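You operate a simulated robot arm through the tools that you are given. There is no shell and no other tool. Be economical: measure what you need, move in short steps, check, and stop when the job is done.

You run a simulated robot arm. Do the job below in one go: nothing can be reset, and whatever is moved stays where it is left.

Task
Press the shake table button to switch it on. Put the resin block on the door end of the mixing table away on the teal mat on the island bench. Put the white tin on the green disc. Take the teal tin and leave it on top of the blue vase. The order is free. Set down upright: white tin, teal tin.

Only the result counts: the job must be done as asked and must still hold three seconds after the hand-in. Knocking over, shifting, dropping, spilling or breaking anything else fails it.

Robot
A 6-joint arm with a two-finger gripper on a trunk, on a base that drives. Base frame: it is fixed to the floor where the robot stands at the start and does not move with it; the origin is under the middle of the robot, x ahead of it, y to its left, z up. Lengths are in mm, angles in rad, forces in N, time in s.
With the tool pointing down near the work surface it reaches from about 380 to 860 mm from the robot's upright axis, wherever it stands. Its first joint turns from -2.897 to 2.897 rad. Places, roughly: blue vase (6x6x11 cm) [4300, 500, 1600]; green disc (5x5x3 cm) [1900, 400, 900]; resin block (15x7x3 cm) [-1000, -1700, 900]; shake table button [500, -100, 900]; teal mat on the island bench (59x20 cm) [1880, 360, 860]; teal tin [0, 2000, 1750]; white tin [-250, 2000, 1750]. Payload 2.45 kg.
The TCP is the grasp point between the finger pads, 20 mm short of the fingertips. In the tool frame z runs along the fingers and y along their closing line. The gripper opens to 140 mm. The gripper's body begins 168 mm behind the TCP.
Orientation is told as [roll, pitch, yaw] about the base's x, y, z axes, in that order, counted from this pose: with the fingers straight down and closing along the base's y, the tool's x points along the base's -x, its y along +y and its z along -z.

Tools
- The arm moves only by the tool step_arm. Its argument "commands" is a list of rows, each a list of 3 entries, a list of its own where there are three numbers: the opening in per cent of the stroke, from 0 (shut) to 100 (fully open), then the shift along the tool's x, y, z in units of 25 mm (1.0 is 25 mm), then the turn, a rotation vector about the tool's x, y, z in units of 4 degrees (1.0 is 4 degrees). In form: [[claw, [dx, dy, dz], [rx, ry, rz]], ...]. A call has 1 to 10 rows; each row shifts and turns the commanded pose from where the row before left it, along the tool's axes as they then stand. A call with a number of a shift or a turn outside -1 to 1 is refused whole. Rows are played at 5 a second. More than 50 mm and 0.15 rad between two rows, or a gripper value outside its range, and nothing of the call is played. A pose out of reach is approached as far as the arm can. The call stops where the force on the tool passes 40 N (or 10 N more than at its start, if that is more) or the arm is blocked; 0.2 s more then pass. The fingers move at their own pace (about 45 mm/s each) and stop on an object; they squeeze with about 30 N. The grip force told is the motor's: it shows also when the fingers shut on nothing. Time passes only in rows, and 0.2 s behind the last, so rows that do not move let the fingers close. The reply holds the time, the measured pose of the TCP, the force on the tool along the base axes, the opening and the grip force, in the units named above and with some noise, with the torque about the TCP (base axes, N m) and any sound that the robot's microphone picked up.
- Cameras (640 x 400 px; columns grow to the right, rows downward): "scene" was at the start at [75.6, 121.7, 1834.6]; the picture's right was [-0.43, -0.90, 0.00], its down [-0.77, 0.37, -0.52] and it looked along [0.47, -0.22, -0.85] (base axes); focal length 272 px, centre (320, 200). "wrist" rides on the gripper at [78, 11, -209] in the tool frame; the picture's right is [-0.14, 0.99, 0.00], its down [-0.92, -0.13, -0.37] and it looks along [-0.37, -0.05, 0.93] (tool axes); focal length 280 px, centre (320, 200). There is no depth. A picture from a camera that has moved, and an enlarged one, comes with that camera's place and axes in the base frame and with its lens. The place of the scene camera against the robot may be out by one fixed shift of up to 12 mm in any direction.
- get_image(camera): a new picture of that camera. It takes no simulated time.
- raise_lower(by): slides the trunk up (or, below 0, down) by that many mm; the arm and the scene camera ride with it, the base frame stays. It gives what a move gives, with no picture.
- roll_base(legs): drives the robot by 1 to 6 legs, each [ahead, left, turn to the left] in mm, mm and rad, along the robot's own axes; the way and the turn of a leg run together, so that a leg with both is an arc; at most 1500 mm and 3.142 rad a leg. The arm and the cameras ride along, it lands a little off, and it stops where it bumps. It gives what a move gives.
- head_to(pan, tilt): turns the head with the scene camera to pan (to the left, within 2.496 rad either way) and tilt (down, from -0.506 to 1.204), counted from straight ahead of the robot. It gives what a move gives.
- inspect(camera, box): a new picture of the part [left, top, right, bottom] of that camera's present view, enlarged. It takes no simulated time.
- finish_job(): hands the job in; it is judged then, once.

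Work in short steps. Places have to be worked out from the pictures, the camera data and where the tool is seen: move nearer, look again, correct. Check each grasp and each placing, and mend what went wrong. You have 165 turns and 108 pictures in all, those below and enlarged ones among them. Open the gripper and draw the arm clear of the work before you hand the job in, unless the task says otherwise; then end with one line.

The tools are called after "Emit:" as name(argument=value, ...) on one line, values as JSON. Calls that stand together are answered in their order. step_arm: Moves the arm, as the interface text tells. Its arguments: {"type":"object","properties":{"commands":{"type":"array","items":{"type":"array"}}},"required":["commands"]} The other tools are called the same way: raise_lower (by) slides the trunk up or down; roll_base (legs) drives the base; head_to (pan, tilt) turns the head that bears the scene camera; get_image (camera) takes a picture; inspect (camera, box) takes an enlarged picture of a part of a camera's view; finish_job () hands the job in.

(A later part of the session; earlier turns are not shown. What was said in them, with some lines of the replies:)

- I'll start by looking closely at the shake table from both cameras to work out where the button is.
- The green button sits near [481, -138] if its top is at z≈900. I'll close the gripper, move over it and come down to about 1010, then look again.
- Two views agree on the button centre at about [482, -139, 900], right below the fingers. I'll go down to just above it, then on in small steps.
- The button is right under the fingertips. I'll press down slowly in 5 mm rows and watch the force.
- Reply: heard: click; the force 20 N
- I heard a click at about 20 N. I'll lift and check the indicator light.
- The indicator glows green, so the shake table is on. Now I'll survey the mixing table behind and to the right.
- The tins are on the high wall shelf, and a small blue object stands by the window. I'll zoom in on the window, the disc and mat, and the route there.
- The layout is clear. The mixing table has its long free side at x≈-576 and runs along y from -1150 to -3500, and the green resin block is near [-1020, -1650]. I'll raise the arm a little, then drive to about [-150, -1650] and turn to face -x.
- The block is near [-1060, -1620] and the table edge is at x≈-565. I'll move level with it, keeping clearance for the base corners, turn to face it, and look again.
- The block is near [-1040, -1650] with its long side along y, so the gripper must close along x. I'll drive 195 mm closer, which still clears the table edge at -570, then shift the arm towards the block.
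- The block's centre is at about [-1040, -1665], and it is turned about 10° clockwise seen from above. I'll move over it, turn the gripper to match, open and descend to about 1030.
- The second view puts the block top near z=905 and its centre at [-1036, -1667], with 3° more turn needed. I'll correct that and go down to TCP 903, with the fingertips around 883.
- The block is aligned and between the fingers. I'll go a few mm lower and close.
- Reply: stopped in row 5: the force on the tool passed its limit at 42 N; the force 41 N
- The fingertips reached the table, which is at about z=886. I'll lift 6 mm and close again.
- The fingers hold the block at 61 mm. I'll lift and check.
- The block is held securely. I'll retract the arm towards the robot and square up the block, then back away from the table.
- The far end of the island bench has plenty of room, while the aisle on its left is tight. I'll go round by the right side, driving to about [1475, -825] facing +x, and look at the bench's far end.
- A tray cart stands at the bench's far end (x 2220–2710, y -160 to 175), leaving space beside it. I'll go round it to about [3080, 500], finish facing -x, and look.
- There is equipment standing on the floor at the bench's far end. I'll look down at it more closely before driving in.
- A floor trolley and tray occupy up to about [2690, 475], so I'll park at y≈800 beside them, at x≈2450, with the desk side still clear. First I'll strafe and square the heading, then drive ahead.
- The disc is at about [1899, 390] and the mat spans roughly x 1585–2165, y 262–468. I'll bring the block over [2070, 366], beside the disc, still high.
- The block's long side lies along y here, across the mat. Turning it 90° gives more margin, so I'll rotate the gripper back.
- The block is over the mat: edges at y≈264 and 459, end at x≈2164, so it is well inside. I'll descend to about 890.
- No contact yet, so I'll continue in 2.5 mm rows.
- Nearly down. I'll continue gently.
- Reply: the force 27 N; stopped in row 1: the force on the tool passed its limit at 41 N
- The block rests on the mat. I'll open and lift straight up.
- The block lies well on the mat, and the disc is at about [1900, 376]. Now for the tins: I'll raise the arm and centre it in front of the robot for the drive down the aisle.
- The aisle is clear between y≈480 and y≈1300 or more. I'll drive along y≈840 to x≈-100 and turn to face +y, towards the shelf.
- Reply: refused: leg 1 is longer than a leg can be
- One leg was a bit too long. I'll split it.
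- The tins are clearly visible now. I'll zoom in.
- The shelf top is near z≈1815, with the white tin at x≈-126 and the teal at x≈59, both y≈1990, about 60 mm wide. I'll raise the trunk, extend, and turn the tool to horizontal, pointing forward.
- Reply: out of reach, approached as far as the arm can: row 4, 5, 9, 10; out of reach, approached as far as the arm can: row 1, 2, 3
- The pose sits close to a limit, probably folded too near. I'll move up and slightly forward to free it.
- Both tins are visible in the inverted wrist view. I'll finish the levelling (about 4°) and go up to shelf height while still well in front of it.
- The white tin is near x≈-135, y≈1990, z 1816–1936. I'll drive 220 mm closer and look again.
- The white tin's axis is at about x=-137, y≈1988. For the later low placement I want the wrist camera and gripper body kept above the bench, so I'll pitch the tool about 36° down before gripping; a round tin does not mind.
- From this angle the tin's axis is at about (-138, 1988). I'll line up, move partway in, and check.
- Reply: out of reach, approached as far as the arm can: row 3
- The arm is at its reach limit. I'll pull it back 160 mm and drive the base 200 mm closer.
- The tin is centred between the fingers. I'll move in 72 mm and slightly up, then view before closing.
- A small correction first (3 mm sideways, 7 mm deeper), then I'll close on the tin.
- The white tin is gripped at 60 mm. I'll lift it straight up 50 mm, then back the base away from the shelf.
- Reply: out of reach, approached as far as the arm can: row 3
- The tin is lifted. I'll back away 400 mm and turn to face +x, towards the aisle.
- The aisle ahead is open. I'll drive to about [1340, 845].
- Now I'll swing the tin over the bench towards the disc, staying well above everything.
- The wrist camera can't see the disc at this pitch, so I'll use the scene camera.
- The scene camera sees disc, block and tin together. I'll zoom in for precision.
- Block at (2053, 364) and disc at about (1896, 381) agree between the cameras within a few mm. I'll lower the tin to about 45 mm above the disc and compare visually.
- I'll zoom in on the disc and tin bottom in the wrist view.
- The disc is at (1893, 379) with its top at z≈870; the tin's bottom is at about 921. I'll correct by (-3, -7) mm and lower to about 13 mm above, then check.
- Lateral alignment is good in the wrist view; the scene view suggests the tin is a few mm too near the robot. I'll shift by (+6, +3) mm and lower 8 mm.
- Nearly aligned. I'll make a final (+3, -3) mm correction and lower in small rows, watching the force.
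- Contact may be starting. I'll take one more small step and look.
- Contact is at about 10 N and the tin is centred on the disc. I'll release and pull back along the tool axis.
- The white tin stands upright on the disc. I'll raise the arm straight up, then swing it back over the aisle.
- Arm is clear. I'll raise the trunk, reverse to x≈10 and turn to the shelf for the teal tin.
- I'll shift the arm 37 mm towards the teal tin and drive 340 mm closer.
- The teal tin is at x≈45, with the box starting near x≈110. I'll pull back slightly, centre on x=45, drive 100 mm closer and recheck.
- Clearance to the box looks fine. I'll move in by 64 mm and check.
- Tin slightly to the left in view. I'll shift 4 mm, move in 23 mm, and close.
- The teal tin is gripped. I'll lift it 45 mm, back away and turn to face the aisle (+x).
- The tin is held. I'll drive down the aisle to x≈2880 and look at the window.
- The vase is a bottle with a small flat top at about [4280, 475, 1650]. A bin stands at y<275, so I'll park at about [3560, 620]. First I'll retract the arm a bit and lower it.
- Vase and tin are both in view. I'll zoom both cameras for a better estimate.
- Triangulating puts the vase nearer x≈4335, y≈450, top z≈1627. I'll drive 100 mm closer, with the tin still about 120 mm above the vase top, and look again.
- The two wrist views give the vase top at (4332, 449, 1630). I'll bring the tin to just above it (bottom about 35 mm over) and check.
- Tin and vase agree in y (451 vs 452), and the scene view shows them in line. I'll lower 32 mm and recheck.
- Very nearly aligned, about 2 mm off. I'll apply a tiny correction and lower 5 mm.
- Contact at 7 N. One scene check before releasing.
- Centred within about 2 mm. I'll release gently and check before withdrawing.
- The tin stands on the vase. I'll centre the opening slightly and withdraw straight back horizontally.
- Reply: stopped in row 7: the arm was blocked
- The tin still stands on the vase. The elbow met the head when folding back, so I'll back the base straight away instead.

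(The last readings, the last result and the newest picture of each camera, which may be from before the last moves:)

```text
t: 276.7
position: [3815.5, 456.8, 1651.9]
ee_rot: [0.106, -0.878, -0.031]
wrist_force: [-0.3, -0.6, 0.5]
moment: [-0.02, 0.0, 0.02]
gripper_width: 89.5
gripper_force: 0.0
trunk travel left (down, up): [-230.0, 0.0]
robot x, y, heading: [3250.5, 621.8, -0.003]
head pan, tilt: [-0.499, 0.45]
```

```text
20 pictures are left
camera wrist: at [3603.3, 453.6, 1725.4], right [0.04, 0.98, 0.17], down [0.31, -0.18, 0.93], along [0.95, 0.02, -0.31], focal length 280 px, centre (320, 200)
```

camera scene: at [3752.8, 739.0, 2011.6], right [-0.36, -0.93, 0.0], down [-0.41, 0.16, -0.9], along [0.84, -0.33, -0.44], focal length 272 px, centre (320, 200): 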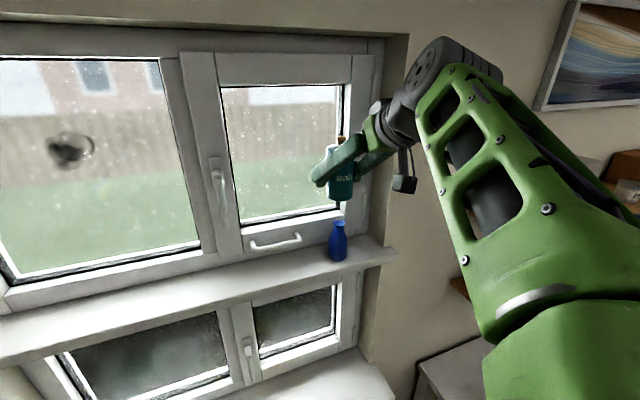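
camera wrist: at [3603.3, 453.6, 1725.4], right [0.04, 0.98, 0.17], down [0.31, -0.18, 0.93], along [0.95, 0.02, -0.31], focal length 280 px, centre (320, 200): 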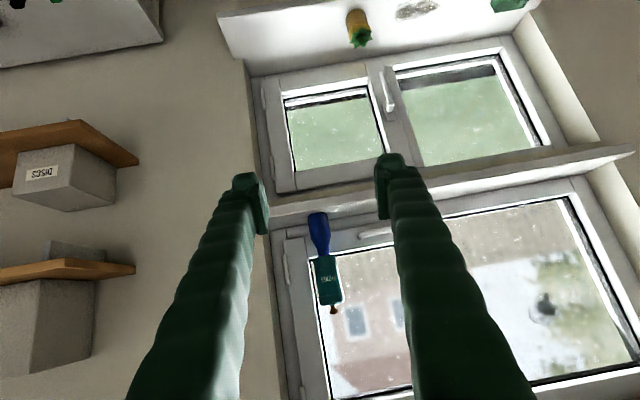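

The teal tin stands on the vase and the arm is well clear. One last check of the mat and white tin.

Emit:
head_to(pan=2.45, tilt=0.6)

Emit:
step_arm(commands=[[64, [0, 0, 0], [0, 0, 0]], [64, [0, 0, 0], [0, 0, 0]], [64, [0, 0, 0], [0, 0, 0]], [64, [0, 0, 0], [0, 0, 0]], [64, [0, 0, 0], [0, 0, 0]]])

Emit:
get_image(camera="scene")

Emit:
inspect(camera="wrist", box=[280, 190, 360, 320])

```text
t: 279.3
position: [3815.3, 457.9, 1652.3]
ee_rot: [0.107, -0.879, -0.029]
wrist_force: [0.4, 0.1, -1.1]
moment: [-0.02, 0.03, -0.01]
gripper_width: 89.6
gripper_force: 0.0
trunk travel left (down, up): [-230.0, 0.0]
robot x, y, heading: [3253.1, 622.5, -0.008]
head pan, tilt: [2.45, 0.6]
```

```text
t: 280.5
position: [3815.5, 457.8, 1651.3]
ee_rot: [0.107, -0.877, -0.032]
wrist_force: [-0.4, 0.3, -0.6]
moment: [0.0, 0.03, -0.02]
gripper_width: 89.8
gripper_force: 0.0
trunk travel left (down, up): [-230.0, 0.0]
robot x, y, heading: [3255.7, 623.6, 0.002]
head pan, tilt: [2.45, 0.6]
```

```text
19 pictures are left
camera scene: at [3334.0, 831.4, 1998.2], right [0.65, -0.76, 0.0], down [-0.43, -0.37, -0.83], along [0.63, 0.54, -0.56], focal length 272 px, centre (320, 200)
```

scene: 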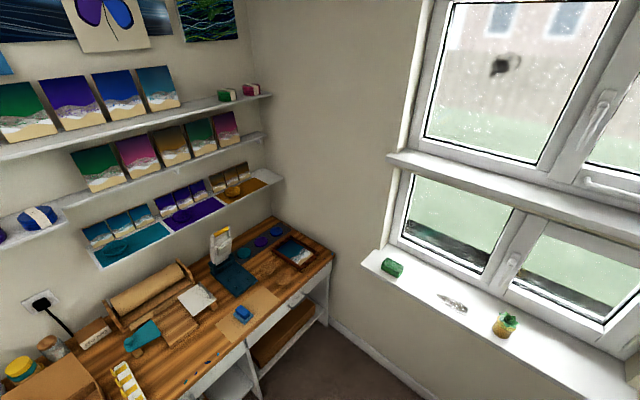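

```text
3.08 times, centred on (320, 255) of wrist
camera zoom: at [3604.4, 453.7, 1725.0], right [0.04, 0.98, 0.17], down [0.31, -0.18, 0.93], along [0.95, 0.02, -0.31], focal length 863 px, centre (320, 31)
```

zoom: 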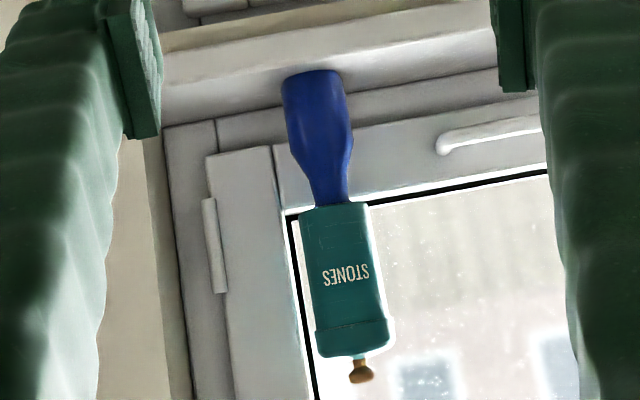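

The teal tin stands upright and steady on the vase. The button is on, the block is on the mat, and the white tin was checked on its disc after release. The gripper is open and clear, so I'm handing in.

Emit:
finish_job()

```text
The job is handed in.
```

I've handed in the job with all four parts done: the shake table is on, the resin block is on the teal mat, the white tin is upright on the green disc, and the teal tin is upright on the blue vase. I last saw the block and white tin just after releasing the white tin; a final look back at the bench didn't work because the arm was in the camera's way.
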